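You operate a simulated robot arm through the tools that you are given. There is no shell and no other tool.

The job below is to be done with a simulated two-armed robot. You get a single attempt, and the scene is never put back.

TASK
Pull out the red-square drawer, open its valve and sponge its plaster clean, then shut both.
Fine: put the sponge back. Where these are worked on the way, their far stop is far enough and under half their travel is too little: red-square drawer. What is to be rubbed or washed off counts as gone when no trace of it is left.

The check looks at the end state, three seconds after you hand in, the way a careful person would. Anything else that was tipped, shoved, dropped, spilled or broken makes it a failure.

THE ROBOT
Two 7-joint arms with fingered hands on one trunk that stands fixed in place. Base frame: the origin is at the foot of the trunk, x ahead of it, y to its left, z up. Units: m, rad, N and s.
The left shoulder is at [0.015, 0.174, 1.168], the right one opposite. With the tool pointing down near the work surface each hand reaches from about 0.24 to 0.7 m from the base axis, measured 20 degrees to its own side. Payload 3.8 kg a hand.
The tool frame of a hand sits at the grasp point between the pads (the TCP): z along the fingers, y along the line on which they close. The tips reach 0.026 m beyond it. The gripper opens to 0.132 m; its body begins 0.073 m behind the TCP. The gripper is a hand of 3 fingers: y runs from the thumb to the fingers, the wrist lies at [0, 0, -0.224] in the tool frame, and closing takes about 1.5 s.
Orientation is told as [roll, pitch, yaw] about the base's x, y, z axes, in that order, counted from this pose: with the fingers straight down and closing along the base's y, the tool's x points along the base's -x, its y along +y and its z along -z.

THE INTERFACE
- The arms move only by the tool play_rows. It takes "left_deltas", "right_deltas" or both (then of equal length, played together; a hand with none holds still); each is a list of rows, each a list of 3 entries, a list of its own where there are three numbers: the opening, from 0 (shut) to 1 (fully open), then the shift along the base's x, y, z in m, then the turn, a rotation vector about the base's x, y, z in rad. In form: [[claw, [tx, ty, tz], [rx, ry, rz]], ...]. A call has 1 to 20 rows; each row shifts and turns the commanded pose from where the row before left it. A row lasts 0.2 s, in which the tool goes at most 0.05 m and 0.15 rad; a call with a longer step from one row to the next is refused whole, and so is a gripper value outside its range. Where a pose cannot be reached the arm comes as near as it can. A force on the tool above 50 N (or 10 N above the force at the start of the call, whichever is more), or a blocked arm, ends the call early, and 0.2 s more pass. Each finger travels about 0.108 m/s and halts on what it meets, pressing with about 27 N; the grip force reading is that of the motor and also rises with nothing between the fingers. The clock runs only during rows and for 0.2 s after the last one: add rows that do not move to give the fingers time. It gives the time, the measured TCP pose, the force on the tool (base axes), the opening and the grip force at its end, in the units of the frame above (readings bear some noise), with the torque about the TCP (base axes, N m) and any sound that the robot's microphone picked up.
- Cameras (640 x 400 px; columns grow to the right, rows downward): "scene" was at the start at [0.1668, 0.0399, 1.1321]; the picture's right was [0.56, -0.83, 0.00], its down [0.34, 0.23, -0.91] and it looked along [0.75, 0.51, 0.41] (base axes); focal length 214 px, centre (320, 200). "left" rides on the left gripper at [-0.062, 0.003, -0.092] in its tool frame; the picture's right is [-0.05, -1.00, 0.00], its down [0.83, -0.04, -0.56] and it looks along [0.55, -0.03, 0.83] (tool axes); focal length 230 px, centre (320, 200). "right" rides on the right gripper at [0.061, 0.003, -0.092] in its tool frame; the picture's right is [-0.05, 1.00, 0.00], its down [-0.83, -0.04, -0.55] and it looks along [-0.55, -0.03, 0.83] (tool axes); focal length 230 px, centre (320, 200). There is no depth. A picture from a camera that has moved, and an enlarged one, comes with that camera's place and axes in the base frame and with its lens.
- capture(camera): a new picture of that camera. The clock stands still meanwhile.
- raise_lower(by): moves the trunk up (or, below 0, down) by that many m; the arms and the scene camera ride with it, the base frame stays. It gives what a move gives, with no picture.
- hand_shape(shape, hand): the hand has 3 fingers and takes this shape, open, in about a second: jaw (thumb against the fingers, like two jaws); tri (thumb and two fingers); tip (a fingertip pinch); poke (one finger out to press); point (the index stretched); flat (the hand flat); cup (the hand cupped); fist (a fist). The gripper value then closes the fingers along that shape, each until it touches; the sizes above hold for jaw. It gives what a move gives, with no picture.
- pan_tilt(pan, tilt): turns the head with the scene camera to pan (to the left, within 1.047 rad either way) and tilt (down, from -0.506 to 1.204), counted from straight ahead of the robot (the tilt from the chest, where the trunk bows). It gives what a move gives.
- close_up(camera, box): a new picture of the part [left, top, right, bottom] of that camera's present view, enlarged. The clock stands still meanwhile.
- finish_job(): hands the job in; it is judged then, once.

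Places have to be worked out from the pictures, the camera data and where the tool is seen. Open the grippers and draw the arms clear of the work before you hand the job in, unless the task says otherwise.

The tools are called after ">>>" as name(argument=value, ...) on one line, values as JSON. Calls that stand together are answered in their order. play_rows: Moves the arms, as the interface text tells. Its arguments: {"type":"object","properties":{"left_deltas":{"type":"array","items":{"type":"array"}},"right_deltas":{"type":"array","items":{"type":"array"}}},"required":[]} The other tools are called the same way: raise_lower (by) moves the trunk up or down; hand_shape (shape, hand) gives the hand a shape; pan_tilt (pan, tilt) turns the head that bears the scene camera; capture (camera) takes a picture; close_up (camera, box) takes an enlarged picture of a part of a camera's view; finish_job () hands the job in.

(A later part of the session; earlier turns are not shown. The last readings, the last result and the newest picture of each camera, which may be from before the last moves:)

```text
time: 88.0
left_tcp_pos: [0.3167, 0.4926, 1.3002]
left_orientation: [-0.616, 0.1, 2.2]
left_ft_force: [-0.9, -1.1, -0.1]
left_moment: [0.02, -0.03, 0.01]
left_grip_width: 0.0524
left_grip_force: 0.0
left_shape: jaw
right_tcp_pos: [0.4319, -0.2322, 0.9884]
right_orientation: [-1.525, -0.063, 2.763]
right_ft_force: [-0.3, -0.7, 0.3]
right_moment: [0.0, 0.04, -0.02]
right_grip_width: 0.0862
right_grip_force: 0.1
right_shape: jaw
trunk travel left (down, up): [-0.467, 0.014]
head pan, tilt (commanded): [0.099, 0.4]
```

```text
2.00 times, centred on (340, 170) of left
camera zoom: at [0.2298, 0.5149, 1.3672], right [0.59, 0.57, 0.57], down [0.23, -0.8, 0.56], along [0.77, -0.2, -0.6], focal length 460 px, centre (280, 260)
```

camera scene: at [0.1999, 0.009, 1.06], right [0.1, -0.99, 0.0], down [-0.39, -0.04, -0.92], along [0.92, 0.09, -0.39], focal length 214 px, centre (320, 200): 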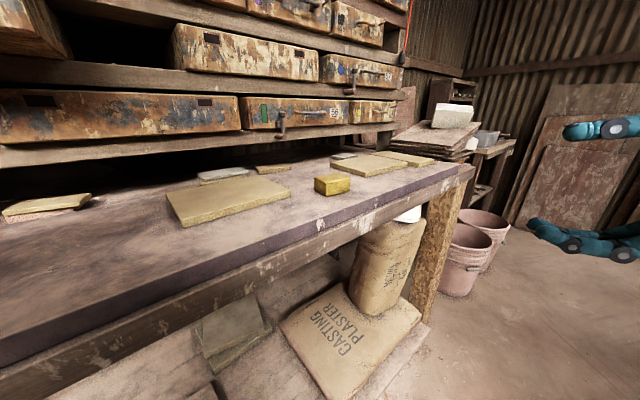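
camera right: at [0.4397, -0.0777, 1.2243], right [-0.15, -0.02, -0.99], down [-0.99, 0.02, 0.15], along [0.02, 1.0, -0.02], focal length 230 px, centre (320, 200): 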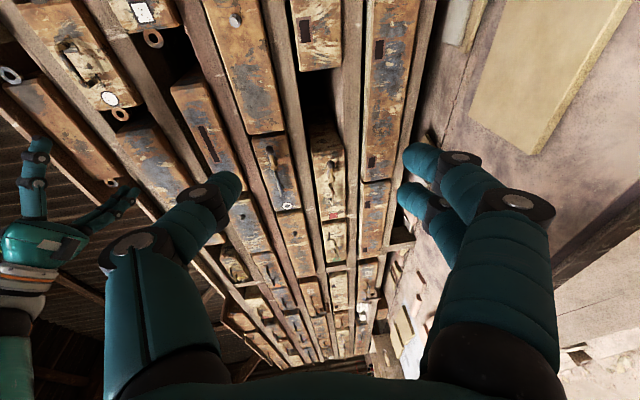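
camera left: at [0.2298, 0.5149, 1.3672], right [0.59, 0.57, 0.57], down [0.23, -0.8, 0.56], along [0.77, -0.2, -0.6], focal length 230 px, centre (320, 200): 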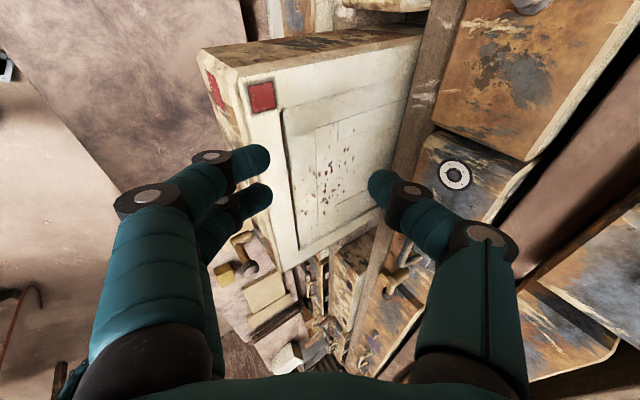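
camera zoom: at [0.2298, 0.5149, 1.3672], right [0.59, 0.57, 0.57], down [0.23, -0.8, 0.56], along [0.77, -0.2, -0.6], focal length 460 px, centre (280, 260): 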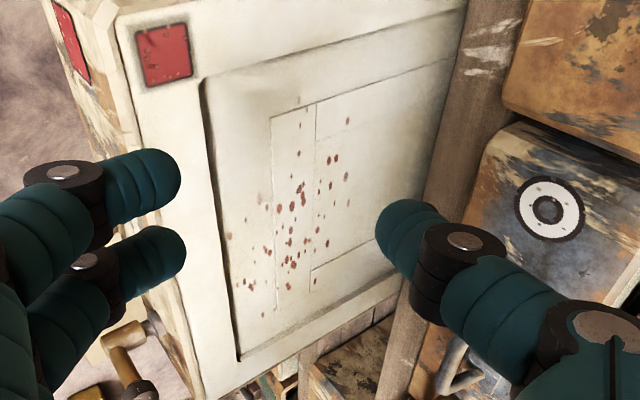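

The specks span roughly s −0.10…+0.015 and d 0.60…0.68 on the recessed panel. For wiping I want the hand palm-forward with the thumb to the left, leaning toward the cabinet, so I rotate into that pose while moving over toward the sponge.

>>> play_rows(left_deltas=[[0.5, [0.01, -0.028, 0.01], [-0.0571, -0.0225, 0.1253]], [0.5, [0.012, -0.028, 0.01], [-0.0571, -0.0225, 0.1253]], [0.5, [0.015, -0.028, 0.005], [-0.0571, -0.0225, 0.1253]], [0.5, [0.015, -0.028, 0], [-0.0571, -0.0225, 0.1253]], [0.5, [0.016, -0.028, 0], [-0.0571, -0.0225, 0.1253]], [0.5, [0.016, -0.028, 0], [-0.0571, -0.0225, 0.1253]], [0.5, [0.016, -0.028, -0.005], [-0.0571, -0.0225, 0.1253]], [0.5, [0.016, -0.028, -0.01], [-0.0571, -0.0225, 0.1253]], [0.5, [0.016, -0.028, -0.01], [-0.0571, -0.0225, 0.1253]], [0.5, [0.016, -0.028, -0.01], [-0.0571, -0.0225, 0.1253]], [0.5, [0.016, -0.028, -0.01], [-0.0571, -0.0225, 0.1253]], [0.5, [0.016, -0.028, -0.01], [-0.0571, -0.0225, 0.1253]]])

>>> capture(camera="left")

>>> capture(camera="scene")

```text
time: 90.6
left_tcp_pos: [0.5018, 0.158, 1.2705]
left_orientation: [0.0, 0.4, -2.354]
left_ft_force: [-0.1, -0.1, -0.4]
left_moment: [0.02, 0.0, -0.01]
left_grip_width: 0.0657
left_grip_force: 0.1
left_shape: jaw
left hand out of reach, approached as far as the arm can: row 12
right_tcp_pos: [0.432, -0.2331, 0.9881]
right_orientation: [-1.526, -0.064, 2.764]
right_ft_force: [-0.4, 0.1, 0.1]
right_moment: [-0.01, -0.03, -0.03]
right_grip_width: 0.0863
right_grip_force: 0.1
right_shape: jaw
trunk travel left (down, up): [-0.467, 0.014]
head pan, tilt (commanded): [0.099, 0.4]
```

```text
taken
camera left: at [0.439, 0.0894, 1.333], right [-0.74, 0.67, -0.02], down [0.36, 0.42, 0.84], along [0.57, 0.61, -0.55], focal length 230 px, centre (320, 200)
```

left: 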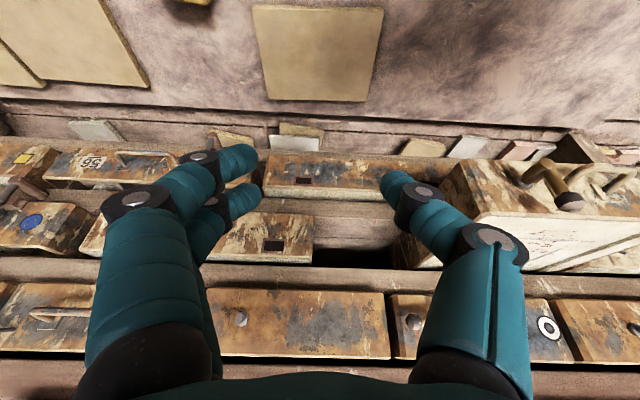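

```text
taken
camera scene: at [0.2002, 0.0088, 1.0599], right [0.1, -0.99, 0.0], down [-0.39, -0.04, -0.92], along [0.92, 0.09, -0.39], focal length 214 px, centre (320, 200)
```

scene: 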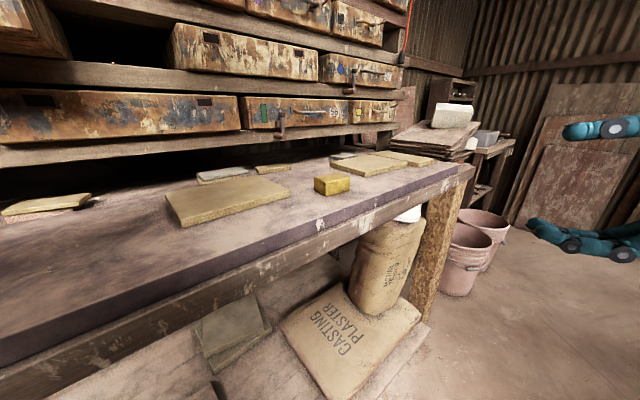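

The pose was reached exactly. Now I carry the left hand over the sponge at a safe height.

>>> play_rows(left_deltas=[[0.6, [0.02, -0.019, -0.025], [0, 0, 0]], [0.65, [0.02, -0.019, -0.03], [0, 0, 0]], [0.7, [0.02, -0.019, -0.03], [0, 0, 0]], [0.75, [0.02, -0.019, -0.03], [0, 0, 0]], [0.75, [0.02, -0.019, -0.03], [0, 0, 0]], [0.75, [0.02, -0.019, -0.03], [0, 0, 0]], [0.75, [0.018, -0.018, -0.03], [0, 0, 0]]])

>>> capture(camera="left")

>>> capture(camera="scene")

```text
time: 92.2
left_tcp_pos: [0.6433, 0.0291, 1.069]
left_orientation: [-0.001, 0.401, -2.353]
left_ft_force: [-0.1, -0.1, -0.5]
left_moment: [0.0, -0.01, -0.02]
left_grip_width: 0.0986
left_grip_force: 0.1
left_shape: jaw
left hand out of reach, approached as far as the arm can: row 2
right_tcp_pos: [0.4326, -0.234, 0.9884]
right_orientation: [-1.525, -0.067, 2.763]
right_ft_force: [0.7, -0.6, -0.1]
right_moment: [0.02, 0.01, 0.0]
right_grip_width: 0.086
right_grip_force: 0.0
right_shape: jaw
trunk travel left (down, up): [-0.467, 0.014]
head pan, tilt (commanded): [0.099, 0.4]
```

```text
taken
camera left: at [0.5811, -0.0397, 1.1298], right [-0.74, 0.67, -0.02], down [0.36, 0.42, 0.83], along [0.57, 0.61, -0.55], focal length 230 px, centre (320, 200)
```

left: 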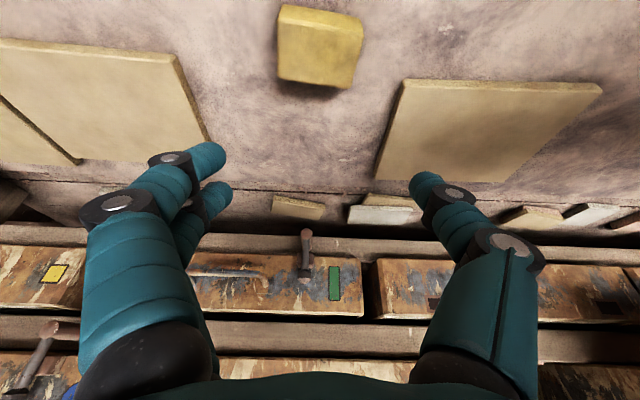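

```text
taken
camera scene: at [0.2003, 0.0091, 1.0599], right [0.1, -0.99, 0.0], down [-0.39, -0.04, -0.92], along [0.92, 0.09, -0.39], focal length 214 px, centre (320, 200)
```

scene: 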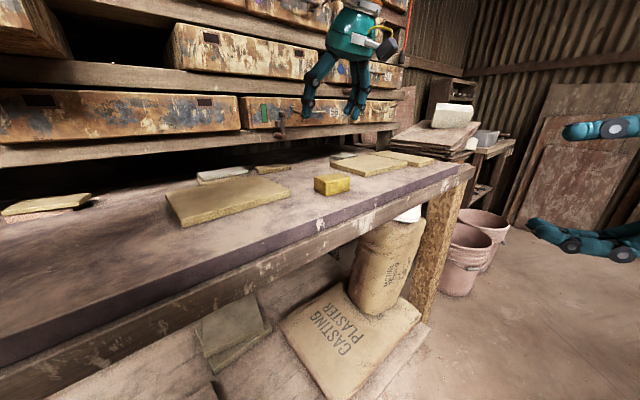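

The sponge is in the left camera's view. I zoom in to fix its position and orientation.

>>> close_up(camera="left", box=[240, 0, 400, 100])

>>> close_up(camera="scene", box=[280, 150, 380, 212])

```text
4.00 times, centred on (320, 50) of left
camera zoom: at [0.5811, -0.0397, 1.1298], right [-0.74, 0.67, -0.02], down [0.36, 0.42, 0.83], along [0.57, 0.61, -0.55], focal length 920 px, centre (320, 800)
```

zoom: 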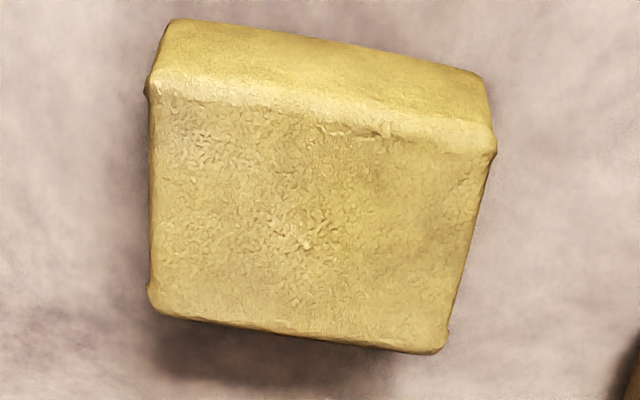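

```text
6.40 times, centred on (330, 181) of scene
camera zoom: at [0.2003, 0.0091, 1.0599], right [0.1, -0.99, 0.0], down [-0.39, -0.04, -0.92], along [0.92, 0.09, -0.39], focal length 1373 px, centre (256, 322)
```

zoom: 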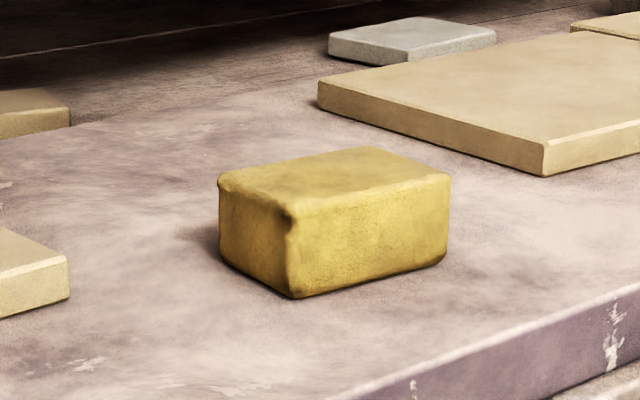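

Triangulated: sponge top centre (0.649, 0.028, 0.923), about 67×42×30 mm, long axis at yaw ≈ −0.87. I align the hand to it and descend to just above.

>>> play_rows(left_deltas=[[0.75, [0.0005, -0.001, -0.02], [0, 0, -0.045]], [0.75, [0.0005, -0.001, -0.025], [0, 0, -0.04]], [0.75, [0.0005, -0.001, -0.03], [0, 0, 0]], [0.75, [0.0, -0.001, -0.024], [0, 0, 0]]])

>>> capture(camera="left")

>>> close_up(camera="scene", box=[240, 110, 420, 222])

```text
time: 93.2
left_tcp_pos: [0.6468, 0.0255, 0.9709]
left_orientation: [0.0, 0.402, -2.441]
left_ft_force: [-0.1, 0.0, 0.1]
left_moment: [0.02, -0.04, 0.0]
left_grip_width: 0.0989
left_grip_force: 0.1
left_shape: jaw
right_tcp_pos: [0.4317, -0.232, 0.9866]
right_orientation: [-1.527, -0.066, 2.763]
right_ft_force: [-0.8, 0.6, -0.7]
right_moment: [-0.02, 0.01, 0.03]
right_grip_width: 0.0864
right_grip_force: 0.1
right_shape: jaw
trunk travel left (down, up): [-0.467, 0.014]
head pan, tilt (commanded): [0.099, 0.4]
```

```text
taken
camera left: at [0.5772, -0.038, 1.0315], right [-0.68, 0.73, -0.02], down [0.39, 0.39, 0.84], along [0.62, 0.56, -0.55], focal length 230 px, centre (320, 200)
```

left: 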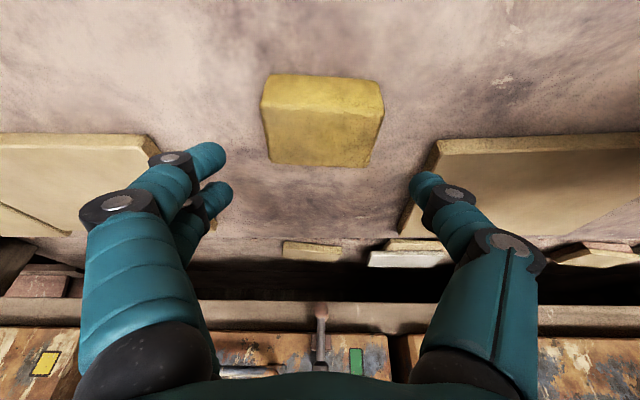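

```text
3.56 times, centred on (330, 166) of scene
camera zoom: at [0.2, 0.0089, 1.0599], right [0.1, -0.99, 0.0], down [-0.39, -0.04, -0.92], along [0.92, 0.09, -0.39], focal length 763 px, centre (284, 321)
```

zoom: 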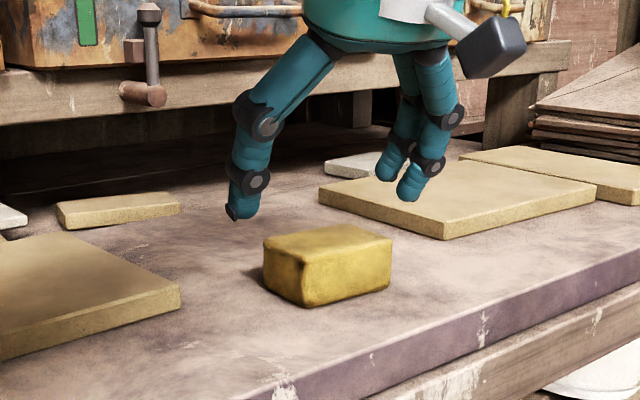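

The sponge is centred between the fingers. I descend to grasp height and close.

>>> play_rows(left_deltas=[[0.75, [-0.0012, -0.0012, -0.014], [0, 0, 0]], [0.75, [-0.0012, -0.0012, -0.014], [0, 0, 0]], [0.75, [-0.0012, -0.0011, -0.013], [0, 0, 0]], [0.6, [0, 0, 0], [0, 0, 0]], [0.5, [0, 0, 0], [0, 0, 0]], [0.4, [0, 0, 0], [0, 0, 0]], [0.3, [0, 0, 0], [0, 0, 0]], [0.3, [0, 0, 0], [0, 0, 0]]])

>>> capture(camera="left")

>>> close_up(camera="scene", box=[240, 110, 420, 222])

```text
time: 95.0
left_tcp_pos: [0.6412, 0.0209, 0.9298]
left_orientation: [-0.003, 0.402, -2.442]
left_ft_force: [-0.8, 0.1, -0.3]
left_moment: [0.0, 0.01, -0.02]
left_grip_width: 0.0637
left_grip_force: 27.2
left_shape: jaw
right_tcp_pos: [0.4319, -0.2347, 0.9876]
right_orientation: [-1.526, -0.064, 2.762]
right_ft_force: [0.1, -0.2, 0.2]
right_moment: [0.0, 0.02, 0.03]
right_grip_width: 0.0861
right_grip_force: 0.1
right_shape: jaw
trunk travel left (down, up): [-0.467, 0.014]
head pan, tilt (commanded): [0.099, 0.4]
```

```text
taken
camera left: at [0.5726, -0.0419, 0.9906], right [-0.68, 0.73, -0.02], down [0.39, 0.39, 0.84], along [0.62, 0.56, -0.55], focal length 230 px, centre (320, 200)
```

left: 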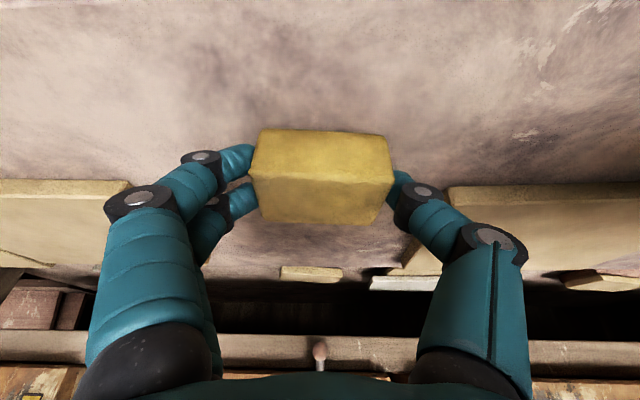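

```text
3.56 times, centred on (330, 166) of scene
camera zoom: at [0.1999, 0.0089, 1.06], right [0.1, -0.99, 0.0], down [-0.39, -0.04, -0.92], along [0.92, 0.09, -0.39], focal length 763 px, centre (284, 321)
```

zoom: 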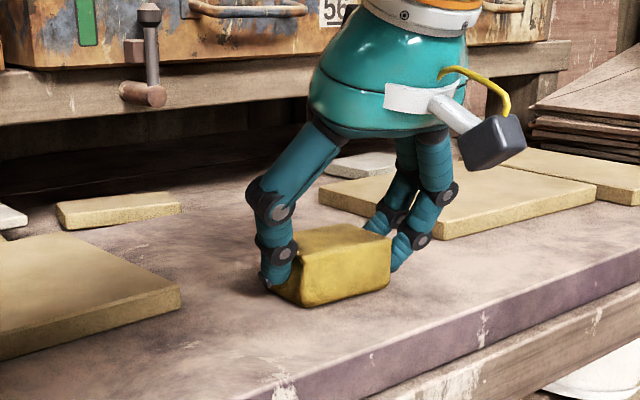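

The sponge is gripped (63.7 mm, 27 N); I note this hand pose (0.641, 0.021, 0.930) for putting it back. I lift it and carry it over toward the open drawer.

>>> play_rows(left_deltas=[[0.3, [0, 0, 0.01], [0, 0, 0]], [0.3, [0, 0, 0.025], [0, 0, 0]], [0.3, [0, 0, 0.035], [0, 0, 0]], [0.3, [-0.01, 0.01, 0.04], [0, 0, 0]], [0.3, [-0.015, 0.02, 0.04], [0, 0, 0]]])

>>> capture(camera="left")

>>> capture(camera="scene")

```text
time: 96.2
left_tcp_pos: [0.6163, 0.0516, 1.0801]
left_orientation: [0.001, 0.401, -2.441]
left_ft_force: [0.3, -1.1, 0.1]
left_moment: [0.01, -0.03, -0.03]
left_grip_width: 0.0635
left_grip_force: 26.8
left_shape: jaw
right_tcp_pos: [0.4304, -0.2326, 0.9889]
right_orientation: [-1.527, -0.062, 2.763]
right_ft_force: [1.2, 0.2, 0.0]
right_moment: [-0.02, -0.01, 0.0]
right_grip_width: 0.0862
right_grip_force: 0.1
right_shape: jaw
trunk travel left (down, up): [-0.467, 0.014]
head pan, tilt (commanded): [0.099, 0.4]
```

```text
taken
camera left: at [0.5469, -0.0112, 1.1412], right [-0.68, 0.73, -0.02], down [0.39, 0.39, 0.84], along [0.62, 0.56, -0.55], focal length 230 px, centre (320, 200)
```

left: 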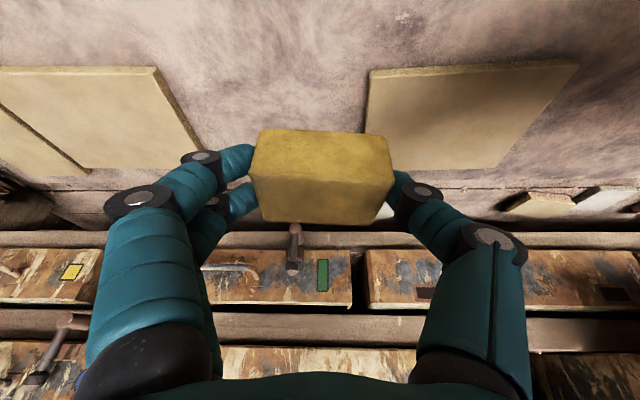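

```text
taken
camera scene: at [0.1995, 0.009, 1.0601], right [0.1, -0.99, 0.0], down [-0.39, -0.04, -0.92], along [0.92, 0.09, -0.39], focal length 214 px, centre (320, 200)
```

scene: 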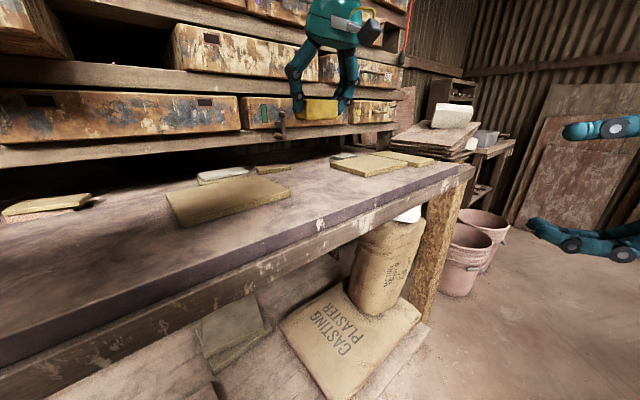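

The sponge rides level in the hand. I carry it up and over to above the open drawer, turning it square to the cabinet.

>>> play_rows(left_deltas=[[0.3, [-0.015, 0.03, 0.03], [0, 0, 0.008]], [0.3, [-0.0169, 0.0335, 0.025], [0, 0, 0.008]], [0.3, [-0.0169, 0.0335, 0.025], [0, 0, 0.008]], [0.3, [-0.0169, 0.0335, 0.025], [0, 0, 0.008]], [0.3, [-0.0169, 0.0335, 0.025], [0, 0, 0.008]], [0.3, [-0.0169, 0.0335, 0.025], [0, 0, 0.008]], [0.3, [-0.0169, 0.0335, 0.02], [0, 0, 0.008]], [0.3, [-0.0169, 0.0335, 0.02], [0, 0, 0.008]], [0.3, [-0.0169, 0.0335, 0.02], [0, 0, 0.008]], [0.3, [-0.0169, 0.0335, 0.015], [0, 0, 0.008]], [0.3, [-0.0169, 0.0335, 0.01], [0, 0, 0.008]]])

>>> pan_tilt(pan=0.785, tilt=-0.1)

>>> capture(camera="left")

>>> capture(camera="scene")

```text
time: 98.6
left_tcp_pos: [0.4321, 0.4172, 1.32]
left_orientation: [-0.002, 0.402, -2.352]
left_ft_force: [0.1, 0.8, -0.7]
left_moment: [0.01, 0.01, -0.02]
left_grip_width: 0.0637
left_grip_force: 27.2
left_shape: jaw
right_tcp_pos: [0.4324, -0.2329, 0.9881]
right_orientation: [-1.525, -0.064, 2.762]
right_ft_force: [-0.2, 0.7, -0.4]
right_moment: [0.0, 0.02, -0.02]
right_grip_width: 0.0862
right_grip_force: 0.2
right_shape: jaw
trunk travel left (down, up): [-0.467, 0.014]
head pan, tilt (commanded): [0.099, 0.4]
```

```text
time: 99.7
left_tcp_pos: [0.4332, 0.4163, 1.3184]
left_orientation: [-0.002, 0.401, -2.353]
left_ft_force: [-0.4, 0.3, -1.0]
left_moment: [-0.03, 0.0, -0.01]
left_grip_width: 0.0636
left_grip_force: 27.1
left_shape: jaw
right_tcp_pos: [0.4326, -0.2344, 0.9878]
right_orientation: [-1.525, -0.064, 2.764]
right_ft_force: [-0.1, -0.6, 1.1]
right_moment: [0.02, 0.0, -0.02]
right_grip_width: 0.0865
right_grip_force: 0.0
right_shape: jaw
trunk travel left (down, up): [-0.467, 0.014]
head pan, tilt (commanded): [0.785, -0.099]
```

```text
taken
camera left: at [0.3693, 0.3474, 1.3808], right [-0.74, 0.67, -0.02], down [0.36, 0.42, 0.84], along [0.57, 0.61, -0.55], focal length 230 px, centre (320, 200)
```

left: 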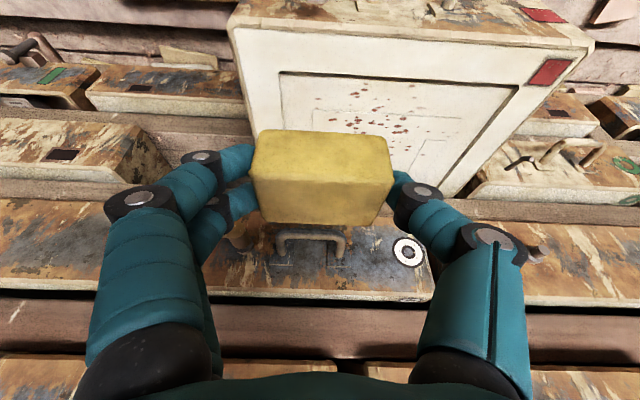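

```text
taken
camera scene: at [0.1693, 0.0612, 1.1057], right [0.71, -0.71, 0.0], down [0.07, 0.07, -1.0], along [0.7, 0.7, 0.1], focal length 214 px, centre (320, 200)
```

scene: 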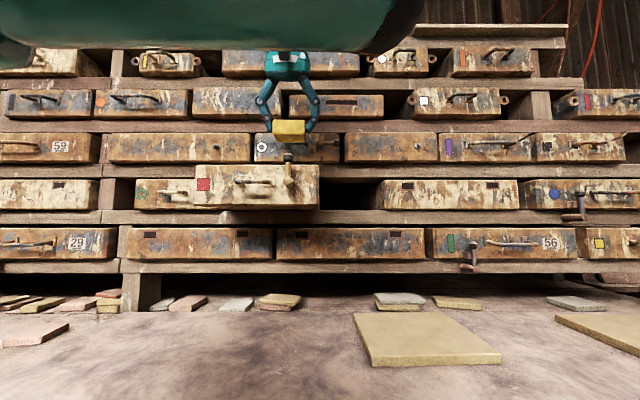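

The sponge is held over the drawer; the stain shows beyond it. I zoom in to map the specks from this side.

>>> close_up(camera="left", box=[240, 50, 500, 212])

```text
2.46 times, centred on (370, 131) of left
camera zoom: at [0.3693, 0.3474, 1.3808], right [-0.74, 0.67, -0.02], down [0.36, 0.42, 0.84], along [0.57, 0.61, -0.55], focal length 566 px, centre (197, 370)
```

zoom: 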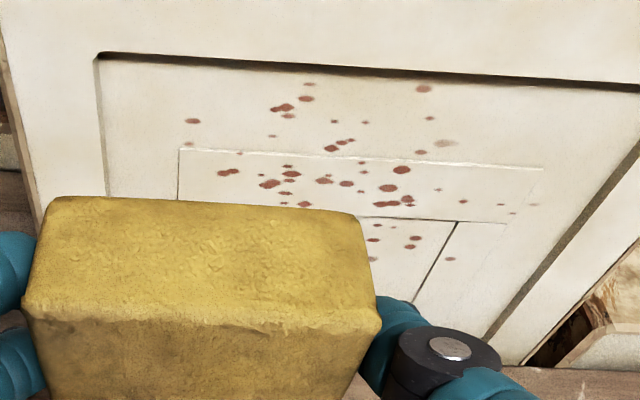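

The stain spans about s −0.12…+0.02, d 0.60…0.685, all within the recessed panel. I move the sponge over its middle and lower toward the surface.

>>> play_rows(left_deltas=[[0.3, [-0.013, 0.0273, -0.008], [0, 0, 0]], [0.3, [-0.013, 0.0273, -0.008], [0, 0, 0]], [0.3, [0, 0, -0.015], [0, 0, 0]], [0.3, [0, 0, -0.012], [0, 0, 0]], [0.3, [0, 0, -0.01], [0, 0, 0]], [0.3, [0, 0, -0.006], [0, 0, 0]], [0.3, [0, 0, -0.004], [0, 0, 0]]])

>>> capture(camera="left")

>>> close_up(camera="scene", box=[180, 90, 340, 190])

```text
time: 101.3
left_tcp_pos: [0.406, 0.4709, 1.2555]
left_orientation: [0.0, 0.402, -2.352]
left_ft_force: [-0.3, 0.1, -0.5]
left_moment: [0.03, 0.0, 0.02]
left_grip_width: 0.0636
left_grip_force: 27.5
left_shape: jaw
right_tcp_pos: [0.4325, -0.2331, 0.9884]
right_orientation: [-1.525, -0.064, 2.762]
right_ft_force: [-1.1, 0.0, 0.3]
right_moment: [0.01, 0.0, 0.01]
right_grip_width: 0.0861
right_grip_force: 0.0
right_shape: jaw
trunk travel left (down, up): [-0.467, 0.014]
head pan, tilt (commanded): [0.785, -0.099]
```

```text
taken
camera left: at [0.343, 0.4024, 1.3178], right [-0.74, 0.67, -0.02], down [0.36, 0.42, 0.84], along [0.57, 0.61, -0.55], focal length 230 px, centre (320, 200)
```

left: 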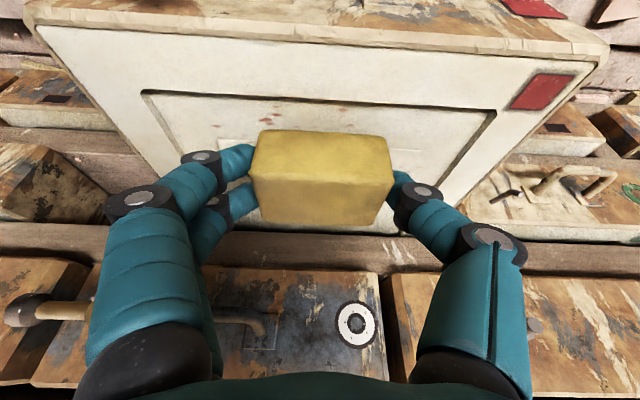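

```text
4.00 times, centred on (260, 140) of scene
camera zoom: at [0.1693, 0.0612, 1.1058], right [0.71, -0.71, 0.0], down [0.07, 0.07, -1.0], along [0.7, 0.7, 0.1], focal length 858 px, centre (560, 440)
```

zoom: 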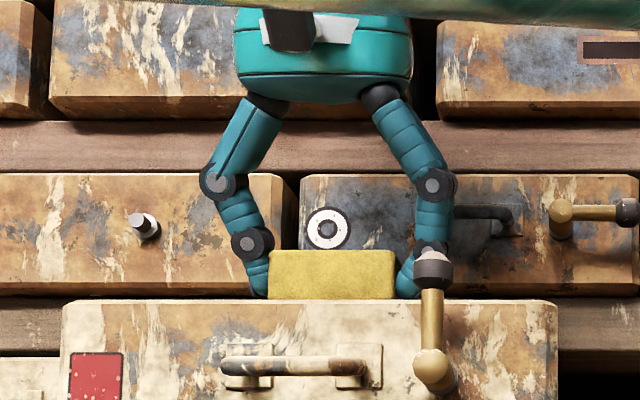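

The sponge hovers just above the plaster. I lower in 2 mm steps to find contact.

>>> play_rows(left_deltas=[[0.3, [0, 0, -0.003], [0, 0, 0]], [0.3, [0, 0, -0.002], [0, 0, 0]], [0.3, [0, 0, -0.002], [0, 0, 0]], [0.3, [0, 0, -0.002], [0, 0, 0]]])

```text
time: 102.3
left_tcp_pos: [0.404, 0.4696, 1.2504]
left_orientation: [-0.003, 0.41, -2.355]
left_ft_force: [3.6, 4.0, 19.7]
left_moment: [0.16, -0.17, 0.06]
left_grip_width: 0.0634
left_grip_force: 27.1
left_shape: jaw
right_tcp_pos: [0.432, -0.2335, 0.99]
right_orientation: [-1.526, -0.063, 2.763]
right_ft_force: [0.4, 0.4, 0.3]
right_moment: [0.0, -0.04, 0.02]
right_grip_width: 0.0861
right_grip_force: 0.0
right_shape: jaw
trunk travel left (down, up): [-0.467, 0.014]
head pan, tilt (commanded): [0.785, -0.099]
```

Contact at hand height 1.2504 (20 N). I ease up slightly and make the first stroke leftward and back to test the effect.

>>> play_rows(left_deltas=[[0.3, [-0.004, 0.004, 0.0005], [0, 0, 0]], [0.3, [-0.0076, 0.0076, 0], [0, 0, 0]], [0.3, [-0.0076, 0.0076, 0], [0, 0, 0]], [0.3, [-0.0076, 0.0076, 0], [0, 0, 0]], [0.3, [-0.0076, 0.0076, 0], [0, 0, 0]], [0.3, [0.0076, -0.0076, 0], [0, 0, 0]], [0.3, [0.0076, -0.0076, 0], [0, 0, 0]], [0.3, [0.0076, -0.0076, 0], [0, 0, 0]], [0.3, [0.0076, -0.0076, 0], [0, 0, 0]]])

>>> capture(camera="left")

```text
time: 104.3
left_tcp_pos: [0.3997, 0.4752, 1.2486]
left_orientation: [-0.002, 0.402, -2.352]
left_ft_force: [-9.7, 9.1, 18.6]
left_moment: [0.57, 0.36, 0.1]
left_grip_width: 0.0633
left_grip_force: 27.2
left_shape: jaw
right_tcp_pos: [0.4293, -0.235, 0.9901]
right_orientation: [-1.527, -0.061, 2.762]
right_ft_force: [0.2, 0.3, 0.2]
right_moment: [0.04, 0.01, -0.02]
right_grip_width: 0.0862
right_grip_force: 0.0
right_shape: jaw
trunk travel left (down, up): [-0.467, 0.014]
head pan, tilt (commanded): [0.785, -0.099]
```

```text
taken
camera left: at [0.3358, 0.4068, 1.3102], right [-0.74, 0.67, -0.02], down [0.35, 0.42, 0.84], along [0.57, 0.62, -0.55], focal length 230 px, centre (320, 200)
```

left: 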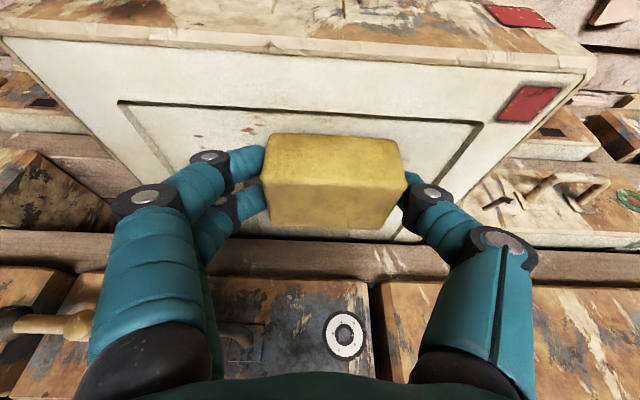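

The strokes do remove the specks. I ease the pressure slightly and continue the strokes to the right and back over the full width.

>>> play_rows(left_deltas=[[0.3, [0.0064, -0.0064, 0.001], [0, 0, 0]], [0.3, [0.0064, -0.0064, 0], [0, 0, 0]], [0.3, [0.0064, -0.0064, 0], [0, 0, 0]], [0.3, [0.0064, -0.0064, 0], [0, 0, 0]], [0.3, [0.0064, -0.0064, 0], [0, 0, 0]], [0.3, [0.0064, -0.0064, 0], [0, 0, 0]], [0.3, [0.0064, -0.0064, 0], [0, 0, 0]], [0.3, [-0.0065, 0.0065, 0], [0, 0, 0]], [0.3, [-0.0065, 0.0065, 0], [0, 0, 0]], [0.3, [-0.0065, 0.0065, 0], [0, 0, 0]], [0.3, [-0.0065, 0.0065, 0], [0, 0, 0]], [0.3, [-0.0065, 0.0065, 0], [0, 0, 0]], [0.3, [-0.0065, 0.0065, 0], [0, 0, 0]]])

>>> capture(camera="left")

```text
time: 107.1
left_tcp_pos: [0.4086, 0.4671, 1.2493]
left_orientation: [-0.003, 0.401, -2.354]
left_ft_force: [6.1, -6.8, 11.8]
left_moment: [-0.22, -0.37, -0.09]
left_grip_width: 0.0638
left_grip_force: 26.8
left_shape: jaw
right_tcp_pos: [0.4313, -0.2356, 0.9875]
right_orientation: [-1.526, -0.065, 2.762]
right_ft_force: [-0.3, -0.1, -0.6]
right_moment: [-0.02, 0.0, 0.02]
right_grip_width: 0.0862
right_grip_force: 0.0
right_shape: jaw
trunk travel left (down, up): [-0.467, 0.014]
head pan, tilt (commanded): [0.785, -0.099]
```

```text
taken
camera left: at [0.3452, 0.3983, 1.3108], right [-0.74, 0.67, -0.02], down [0.36, 0.42, 0.84], along [0.57, 0.61, -0.55], focal length 230 px, centre (320, 200)
```

left: 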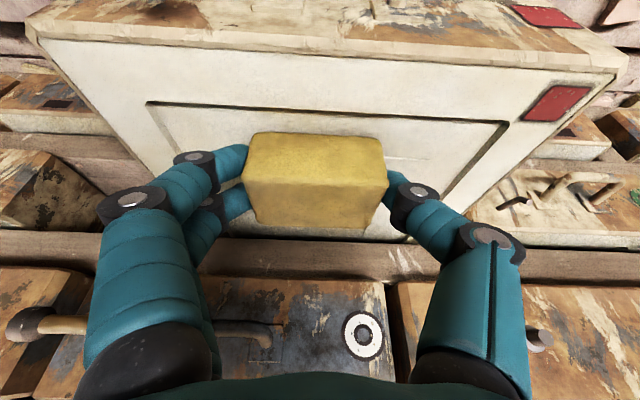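

The front band looks clean. I shift 2 cm deeper and stroke the middle band across its full width.

>>> play_rows(left_deltas=[[0.3, [0.007, 0.007, 0], [0, 0, 0]], [0.3, [0.007, 0.007, 0], [0, 0, 0]], [0.3, [-0.007, 0.007, 0], [0, 0, 0]], [0.3, [-0.007, 0.007, 0], [0, 0, 0]], [0.3, [-0.007, 0.007, 0], [0, 0, 0]], [0.3, [-0.007, 0.007, 0], [0, 0, 0]], [0.3, [-0.007, 0.007, 0], [0, 0, 0]], [0.3, [-0.007, 0.007, 0], [0, 0, 0]], [0.3, [0.007, -0.007, 0], [0, 0, 0]], [0.3, [0.007, -0.007, 0], [0, 0, 0]], [0.3, [0.007, -0.007, 0], [0, 0, 0]], [0.3, [0.007, -0.007, 0], [0, 0, 0]], [0.3, [0.007, -0.007, 0], [0, 0, 0]], [0.3, [0.007, -0.007, 0], [0, 0, 0]], [0.3, [0.007, -0.007, 0], [0, 0, 0]], [0.3, [0.007, -0.007, 0], [0, 0, 0]], [0.3, [0.007, -0.007, 0], [0, 0, 0]], [0.3, [0.007, -0.007, 0], [0, 0, 0]], [0.3, [0.007, -0.007, 0], [0, 0, 0]]])

>>> capture(camera="left")

>>> close_up(camera="scene", box=[180, 90, 340, 190])

```text
time: 111.1
left_tcp_pos: [0.4554, 0.4495, 1.2491]
left_orientation: [0.002, 0.406, -2.349]
left_ft_force: [-6.5, 8.7, 13.0]
left_moment: [0.33, 0.22, 0.05]
left_grip_width: 0.0634
left_grip_force: 27.0
left_shape: jaw
right_tcp_pos: [0.4312, -0.2335, 0.99]
right_orientation: [-1.526, -0.062, 2.763]
right_ft_force: [-0.6, -0.4, 0.9]
right_moment: [-0.01, 0.02, 0.03]
right_grip_width: 0.0864
right_grip_force: 0.0
right_shape: jaw
trunk travel left (down, up): [-0.467, 0.014]
head pan, tilt (commanded): [0.785, -0.099]
```

```text
taken
camera left: at [0.3915, 0.3796, 1.3105], right [-0.74, 0.67, -0.02], down [0.35, 0.42, 0.84], along [0.57, 0.61, -0.55], focal length 230 px, centre (320, 200)
```

left: 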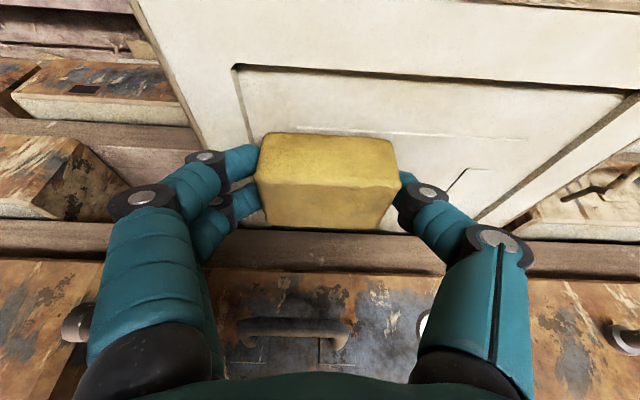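

```text
4.00 times, centred on (260, 140) of scene
camera zoom: at [0.1676, 0.0616, 1.1062], right [0.71, -0.71, 0.0], down [0.07, 0.07, -0.99], along [0.7, 0.7, 0.1], focal length 858 px, centre (560, 440)
```

zoom: 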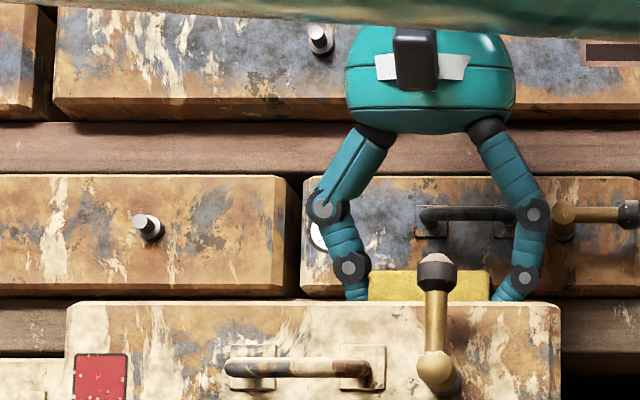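

No specks remain in the visible front part. I go 1.9 cm deeper for the rear band and stroke left across it.

>>> play_rows(left_deltas=[[0.3, [0.0067, 0.0067, 0], [0, 0, 0]], [0.3, [0.0067, 0.0067, 0], [0, 0, 0]], [0.3, [-0.007, 0.007, 0], [0, 0, 0]], [0.3, [-0.007, 0.007, 0], [0, 0, 0]], [0.3, [-0.007, 0.007, 0], [0, 0, 0]], [0.3, [-0.007, 0.007, 0], [0, 0, 0]], [0.3, [-0.007, 0.007, 0], [0, 0, 0]], [0.3, [-0.007, 0.007, 0], [0, 0, 0]], [0.3, [-0.007, 0.007, 0], [0, 0, 0]], [0.3, [-0.007, 0.007, 0], [0, 0, 0]], [0.3, [-0.007, 0.007, 0], [0, 0, 0]], [0.3, [-0.007, 0.007, 0], [0, 0, 0]], [0.3, [-0.003, 0.003, 0], [0, 0, 0]]])

>>> capture(camera="left")

>>> close_up(camera="scene", box=[180, 90, 340, 190])

```text
time: 113.9
left_tcp_pos: [0.3988, 0.5339, 1.2495]
left_orientation: [-0.001, 0.401, -2.354]
left_ft_force: [5.3, -5.5, 8.4]
left_moment: [-0.13, -0.19, -0.07]
left_grip_width: 0.0634
left_grip_force: 27.0
left_shape: jaw
right_tcp_pos: [0.432, -0.234, 0.9881]
right_orientation: [-1.527, -0.064, 2.764]
right_ft_force: [0.8, 0.7, -0.4]
right_moment: [0.0, 0.03, 0.07]
right_grip_width: 0.0863
right_grip_force: 0.0
right_shape: jaw
trunk travel left (down, up): [-0.467, 0.014]
head pan, tilt (commanded): [0.785, -0.099]
```

```text
taken
camera left: at [0.3345, 0.4643, 1.3107], right [-0.74, 0.67, -0.02], down [0.36, 0.42, 0.84], along [0.57, 0.61, -0.55], focal length 230 px, centre (320, 200)
```

left: 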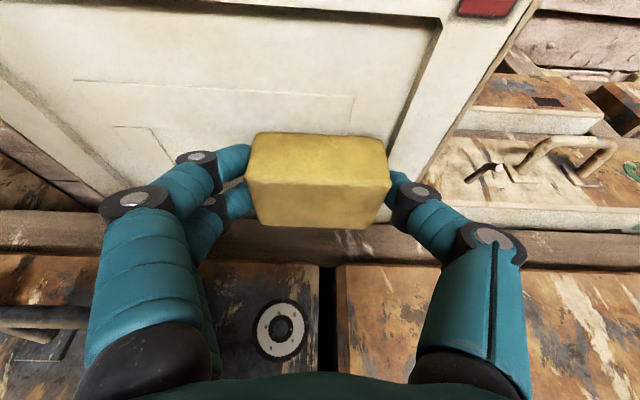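

```text
4.00 times, centred on (260, 140) of scene
camera zoom: at [0.1695, 0.06, 1.1058], right [0.71, -0.71, 0.0], down [0.07, 0.07, -0.99], along [0.7, 0.7, 0.1], focal length 858 px, centre (560, 440)
```

zoom: 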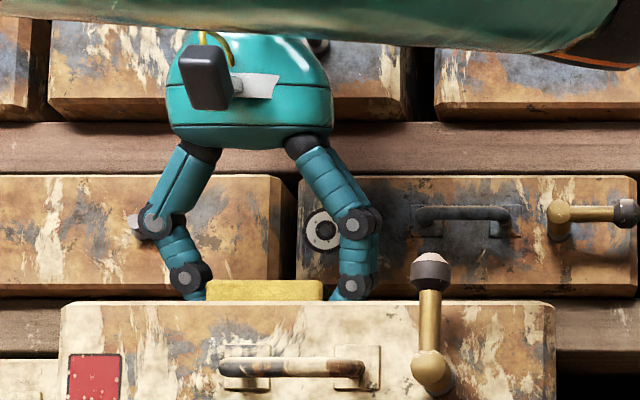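

All visible plaster looks clean. I stroke the rear band back to the right, then lift and inspect.

>>> play_rows(left_deltas=[[0.3, [0.007, -0.007, 0], [0, 0, 0]], [0.3, [0.007, -0.007, 0], [0, 0, 0]], [0.3, [0.007, -0.007, 0], [0, 0, 0]], [0.3, [0.007, -0.007, 0], [0, 0, 0]], [0.3, [0.007, -0.007, 0], [0, 0, 0]], [0.3, [0.007, -0.007, 0], [0, 0, 0]], [0.3, [0.007, -0.007, 0], [0, 0, 0]], [0.3, [0.007, -0.007, 0], [0, 0, 0]], [0.3, [0.007, -0.007, 0], [0, 0, 0]], [0.3, [0.007, -0.007, 0], [0, 0, 0]], [0.3, [0.004, -0.004, 0], [0, 0, 0]], [0.3, [-0.007, -0.007, 0], [0, 0, 0]], [0.3, [-0.007, -0.007, 0.01], [0, 0, 0]], [0.3, [-0.007, -0.007, 0.015], [0, 0, 0]], [0.3, [-0.01, -0.01, 0.02], [0, 0, 0]]])

>>> capture(camera="left")

```text
time: 117.1
left_tcp_pos: [0.4409, 0.4282, 1.2939]
left_orientation: [0.001, 0.4, -2.354]
left_ft_force: [0.2, -0.4, -0.4]
left_moment: [0.03, -0.02, 0.01]
left_grip_width: 0.0637
left_grip_force: 26.9
left_shape: jaw
right_tcp_pos: [0.432, -0.233, 0.9888]
right_orientation: [-1.528, -0.066, 2.764]
right_ft_force: [-0.5, 0.0, 0.5]
right_moment: [0.02, -0.01, 0.0]
right_grip_width: 0.0863
right_grip_force: 0.0
right_shape: jaw
trunk travel left (down, up): [-0.467, 0.014]
head pan, tilt (commanded): [0.785, -0.099]
```

```text
taken
camera left: at [0.3768, 0.3594, 1.3557], right [-0.74, 0.67, -0.02], down [0.36, 0.42, 0.84], along [0.57, 0.61, -0.55], focal length 230 px, centre (320, 200)
```

left: 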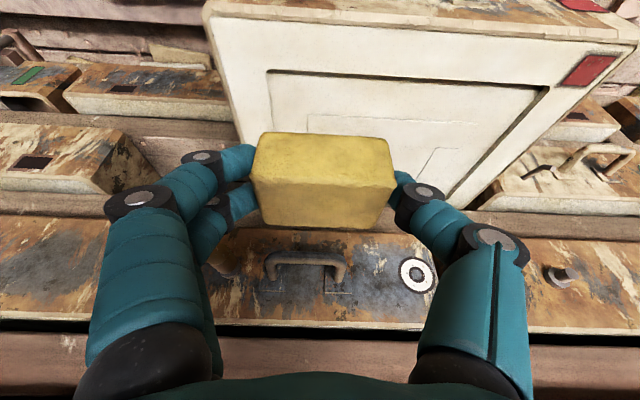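

What's visible is clean; the sponge still hides the right-rear part. I shift the hand right and up to inspect the rest.

>>> play_rows(left_deltas=[[0.3, [0.02, -0.02, 0.015], [0, 0, 0]], [0.3, [0.02, -0.025, 0.015], [0, 0, 0]], [0.3, [0.015, -0.025, 0.01], [0, 0, 0]], [0.3, [0.0, -0.02, 0.01], [0, 0, 0]]])

>>> capture(camera="left")

>>> close_up(camera="left", box=[320, 60, 600, 240])

```text
time: 118.1
left_tcp_pos: [0.4942, 0.3375, 1.3435]
left_orientation: [-0.002, 0.403, -2.355]
left_ft_force: [-0.2, -0.3, -0.7]
left_moment: [0.03, 0.02, 0.05]
left_grip_width: 0.0633
left_grip_force: 27.2
left_shape: jaw
right_tcp_pos: [0.4306, -0.2338, 0.9894]
right_orientation: [-1.528, -0.064, 2.762]
right_ft_force: [-0.1, -0.2, 0.4]
right_moment: [0.02, -0.02, -0.01]
right_grip_width: 0.0862
right_grip_force: 0.1
right_shape: jaw
trunk travel left (down, up): [-0.467, 0.014]
head pan, tilt (commanded): [0.785, -0.099]
```

```text
taken
camera left: at [0.4309, 0.2698, 1.405], right [-0.74, 0.67, -0.02], down [0.35, 0.42, 0.84], along [0.57, 0.61, -0.55], focal length 230 px, centre (320, 200)
```

left: 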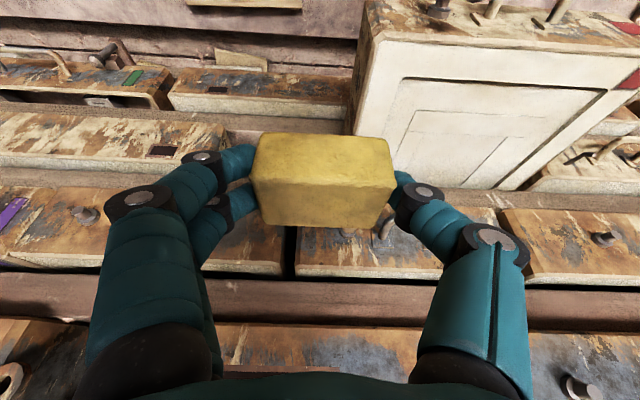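

```text
2.22 times, centred on (460, 150) of left
camera zoom: at [0.4309, 0.2698, 1.405], right [-0.74, 0.67, -0.02], down [0.35, 0.42, 0.84], along [0.57, 0.61, -0.55], focal length 511 px, centre (9, 311)
```

zoom: 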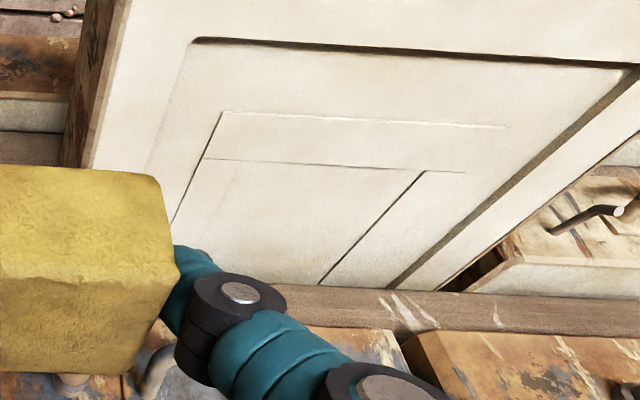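

The panel appears spotless. I take a more enlarged look to be sure no faint trace is left.

>>> close_up(camera="left", box=[390, 70, 550, 190])

>>> close_up(camera="left", box=[480, 70, 640, 190])

```text
3.33 times, centred on (470, 130) of left
camera zoom: at [0.4309, 0.2698, 1.405], right [-0.74, 0.67, -0.02], down [0.35, 0.42, 0.84], along [0.57, 0.61, -0.55], focal length 767 px, centre (-180, 433)
```

zoom: 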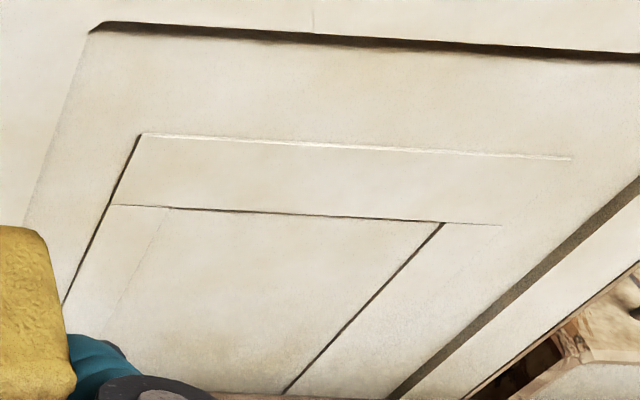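

```text
3.33 times, centred on (560, 130) of left
camera zoom: at [0.4309, 0.2698, 1.405], right [-0.74, 0.67, -0.02], down [0.35, 0.42, 0.84], along [0.57, 0.61, -0.55], focal length 767 px, centre (-480, 433)
```

zoom: 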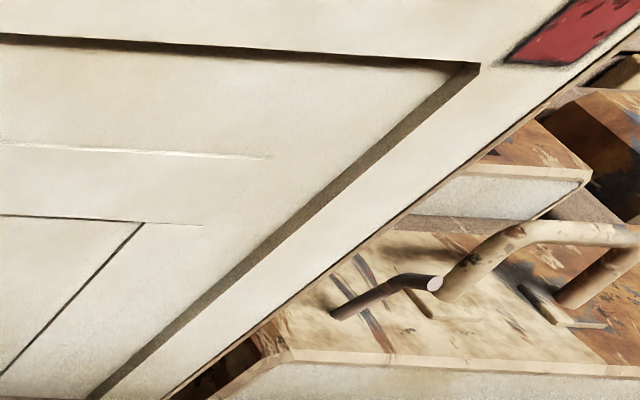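

The plaster is spotless. Now I carry the sponge back to above its original spot, reversing the path and turning back to the original yaw.

>>> play_rows(left_deltas=[[0.3, [0.005, -0.035, -0.01], [0, 0, -0.0087]], [0.3, [0.005, -0.035, -0.015], [0, 0, -0.0087]], [0.3, [0.01, -0.03, -0.025], [0, 0, -0.0087]], [0.3, [0.012, -0.028, -0.028], [0, 0, -0.0087]], [0.3, [0.014, -0.027, -0.028], [0, 0, -0.0087]], [0.3, [0.016, -0.027, -0.028], [0, 0, -0.0087]], [0.3, [0.016, -0.027, -0.028], [0, 0, -0.0087]], [0.3, [0.016, -0.027, -0.028], [0, 0, -0.0087]], [0.3, [0.014, -0.025, -0.027], [0, 0, -0.0087]], [0.3, [0.014, -0.025, -0.026], [0, 0, -0.0087]]])

>>> pan_tilt(pan=0.1, tilt=0.4)

>>> capture(camera="scene")

```text
time: 120.3
left_tcp_pos: [0.6195, 0.0516, 1.1]
left_orientation: [0.0, 0.401, -2.439]
left_ft_force: [-0.1, -0.8, 0.6]
left_moment: [-0.01, -0.01, -0.01]
left_grip_width: 0.0636
left_grip_force: 27.1
left_shape: jaw
right_tcp_pos: [0.432, -0.2356, 0.9884]
right_orientation: [-1.524, -0.066, 2.763]
right_ft_force: [-1.2, -0.3, 0.0]
right_moment: [0.0, -0.01, -0.05]
right_grip_width: 0.0862
right_grip_force: 0.0
right_shape: jaw
trunk travel left (down, up): [-0.467, 0.014]
head pan, tilt (commanded): [0.785, -0.099]
```

```text
time: 121.3
left_tcp_pos: [0.6169, 0.0534, 1.0997]
left_orientation: [0.0, 0.402, -2.44]
left_ft_force: [-0.5, 0.1, 0.1]
left_moment: [0.02, 0.03, -0.03]
left_grip_width: 0.0635
left_grip_force: 27.5
left_shape: jaw
right_tcp_pos: [0.432, -0.2336, 0.9882]
right_orientation: [-1.525, -0.066, 2.762]
right_ft_force: [-0.5, 0.3, 0.6]
right_moment: [0.02, 0.0, 0.01]
right_grip_width: 0.0861
right_grip_force: 0.0
right_shape: jaw
trunk travel left (down, up): [-0.467, 0.014]
head pan, tilt (commanded): [0.099, 0.4]
```

```text
taken
camera scene: at [0.1998, 0.009, 1.06], right [0.1, -0.99, 0.0], down [-0.39, -0.04, -0.92], along [0.92, 0.09, -0.39], focal length 214 px, centre (320, 200)
```

scene: 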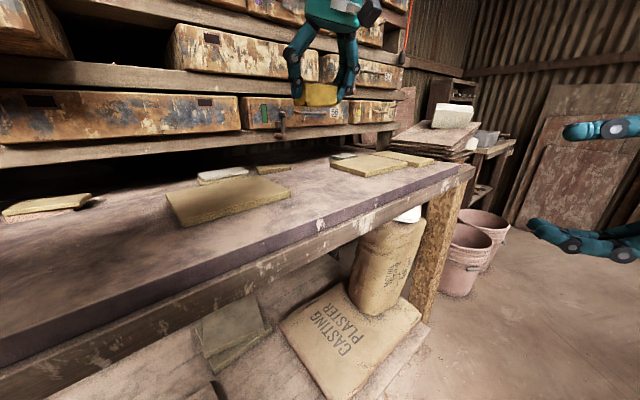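

Over the bench again, I lower the sponge to its old spot, slowing near the surface.

>>> play_rows(left_deltas=[[0.3, [0.0118, -0.016, -0.03], [0, 0, 0]], [0.3, [0.0118, -0.016, -0.03], [0, 0, 0]], [0.3, [0, 0, -0.03], [0, 0, 0]], [0.3, [0, 0, -0.03], [0, 0, 0]], [0.3, [0, 0, -0.02], [0, 0, 0]], [0.3, [0, 0, -0.012], [0, 0, 0]], [0.3, [0, 0, -0.008], [0, 0, 0]], [0.3, [0, 0, -0.004], [0, 0, 0]], [0.3, [0, 0, 0], [0, 0, 0]]])

>>> close_up(camera="scene", box=[240, 110, 420, 222])

```text
time: 123.3
left_tcp_pos: [0.6421, 0.0211, 0.9368]
left_orientation: [0.002, 0.401, -2.439]
left_ft_force: [0.7, 0.7, 0.3]
left_moment: [0.01, 0.01, 0.01]
left_grip_width: 0.0636
left_grip_force: 27.8
left_shape: jaw
right_tcp_pos: [0.4323, -0.2339, 0.9892]
right_orientation: [-1.528, -0.064, 2.763]
right_ft_force: [-0.4, -0.2, 0.6]
right_moment: [-0.04, -0.01, 0.02]
right_grip_width: 0.0862
right_grip_force: 0.0
right_shape: jaw
trunk travel left (down, up): [-0.467, 0.014]
head pan, tilt (commanded): [0.099, 0.4]
```

```text
3.56 times, centred on (330, 166) of scene
camera zoom: at [0.1999, 0.0089, 1.06], right [0.1, -0.99, 0.0], down [-0.39, -0.04, -0.92], along [0.92, 0.09, -0.39], focal length 763 px, centre (284, 321)
```

zoom: 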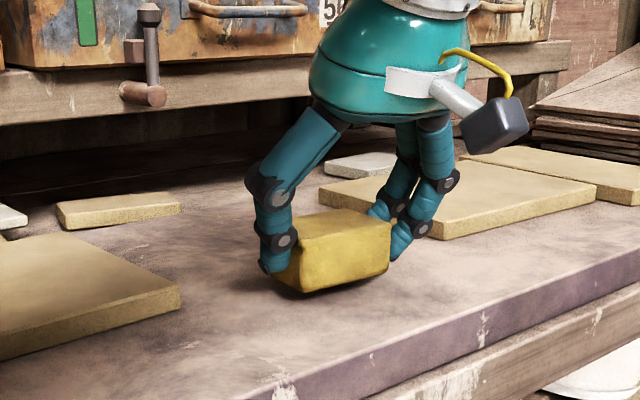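

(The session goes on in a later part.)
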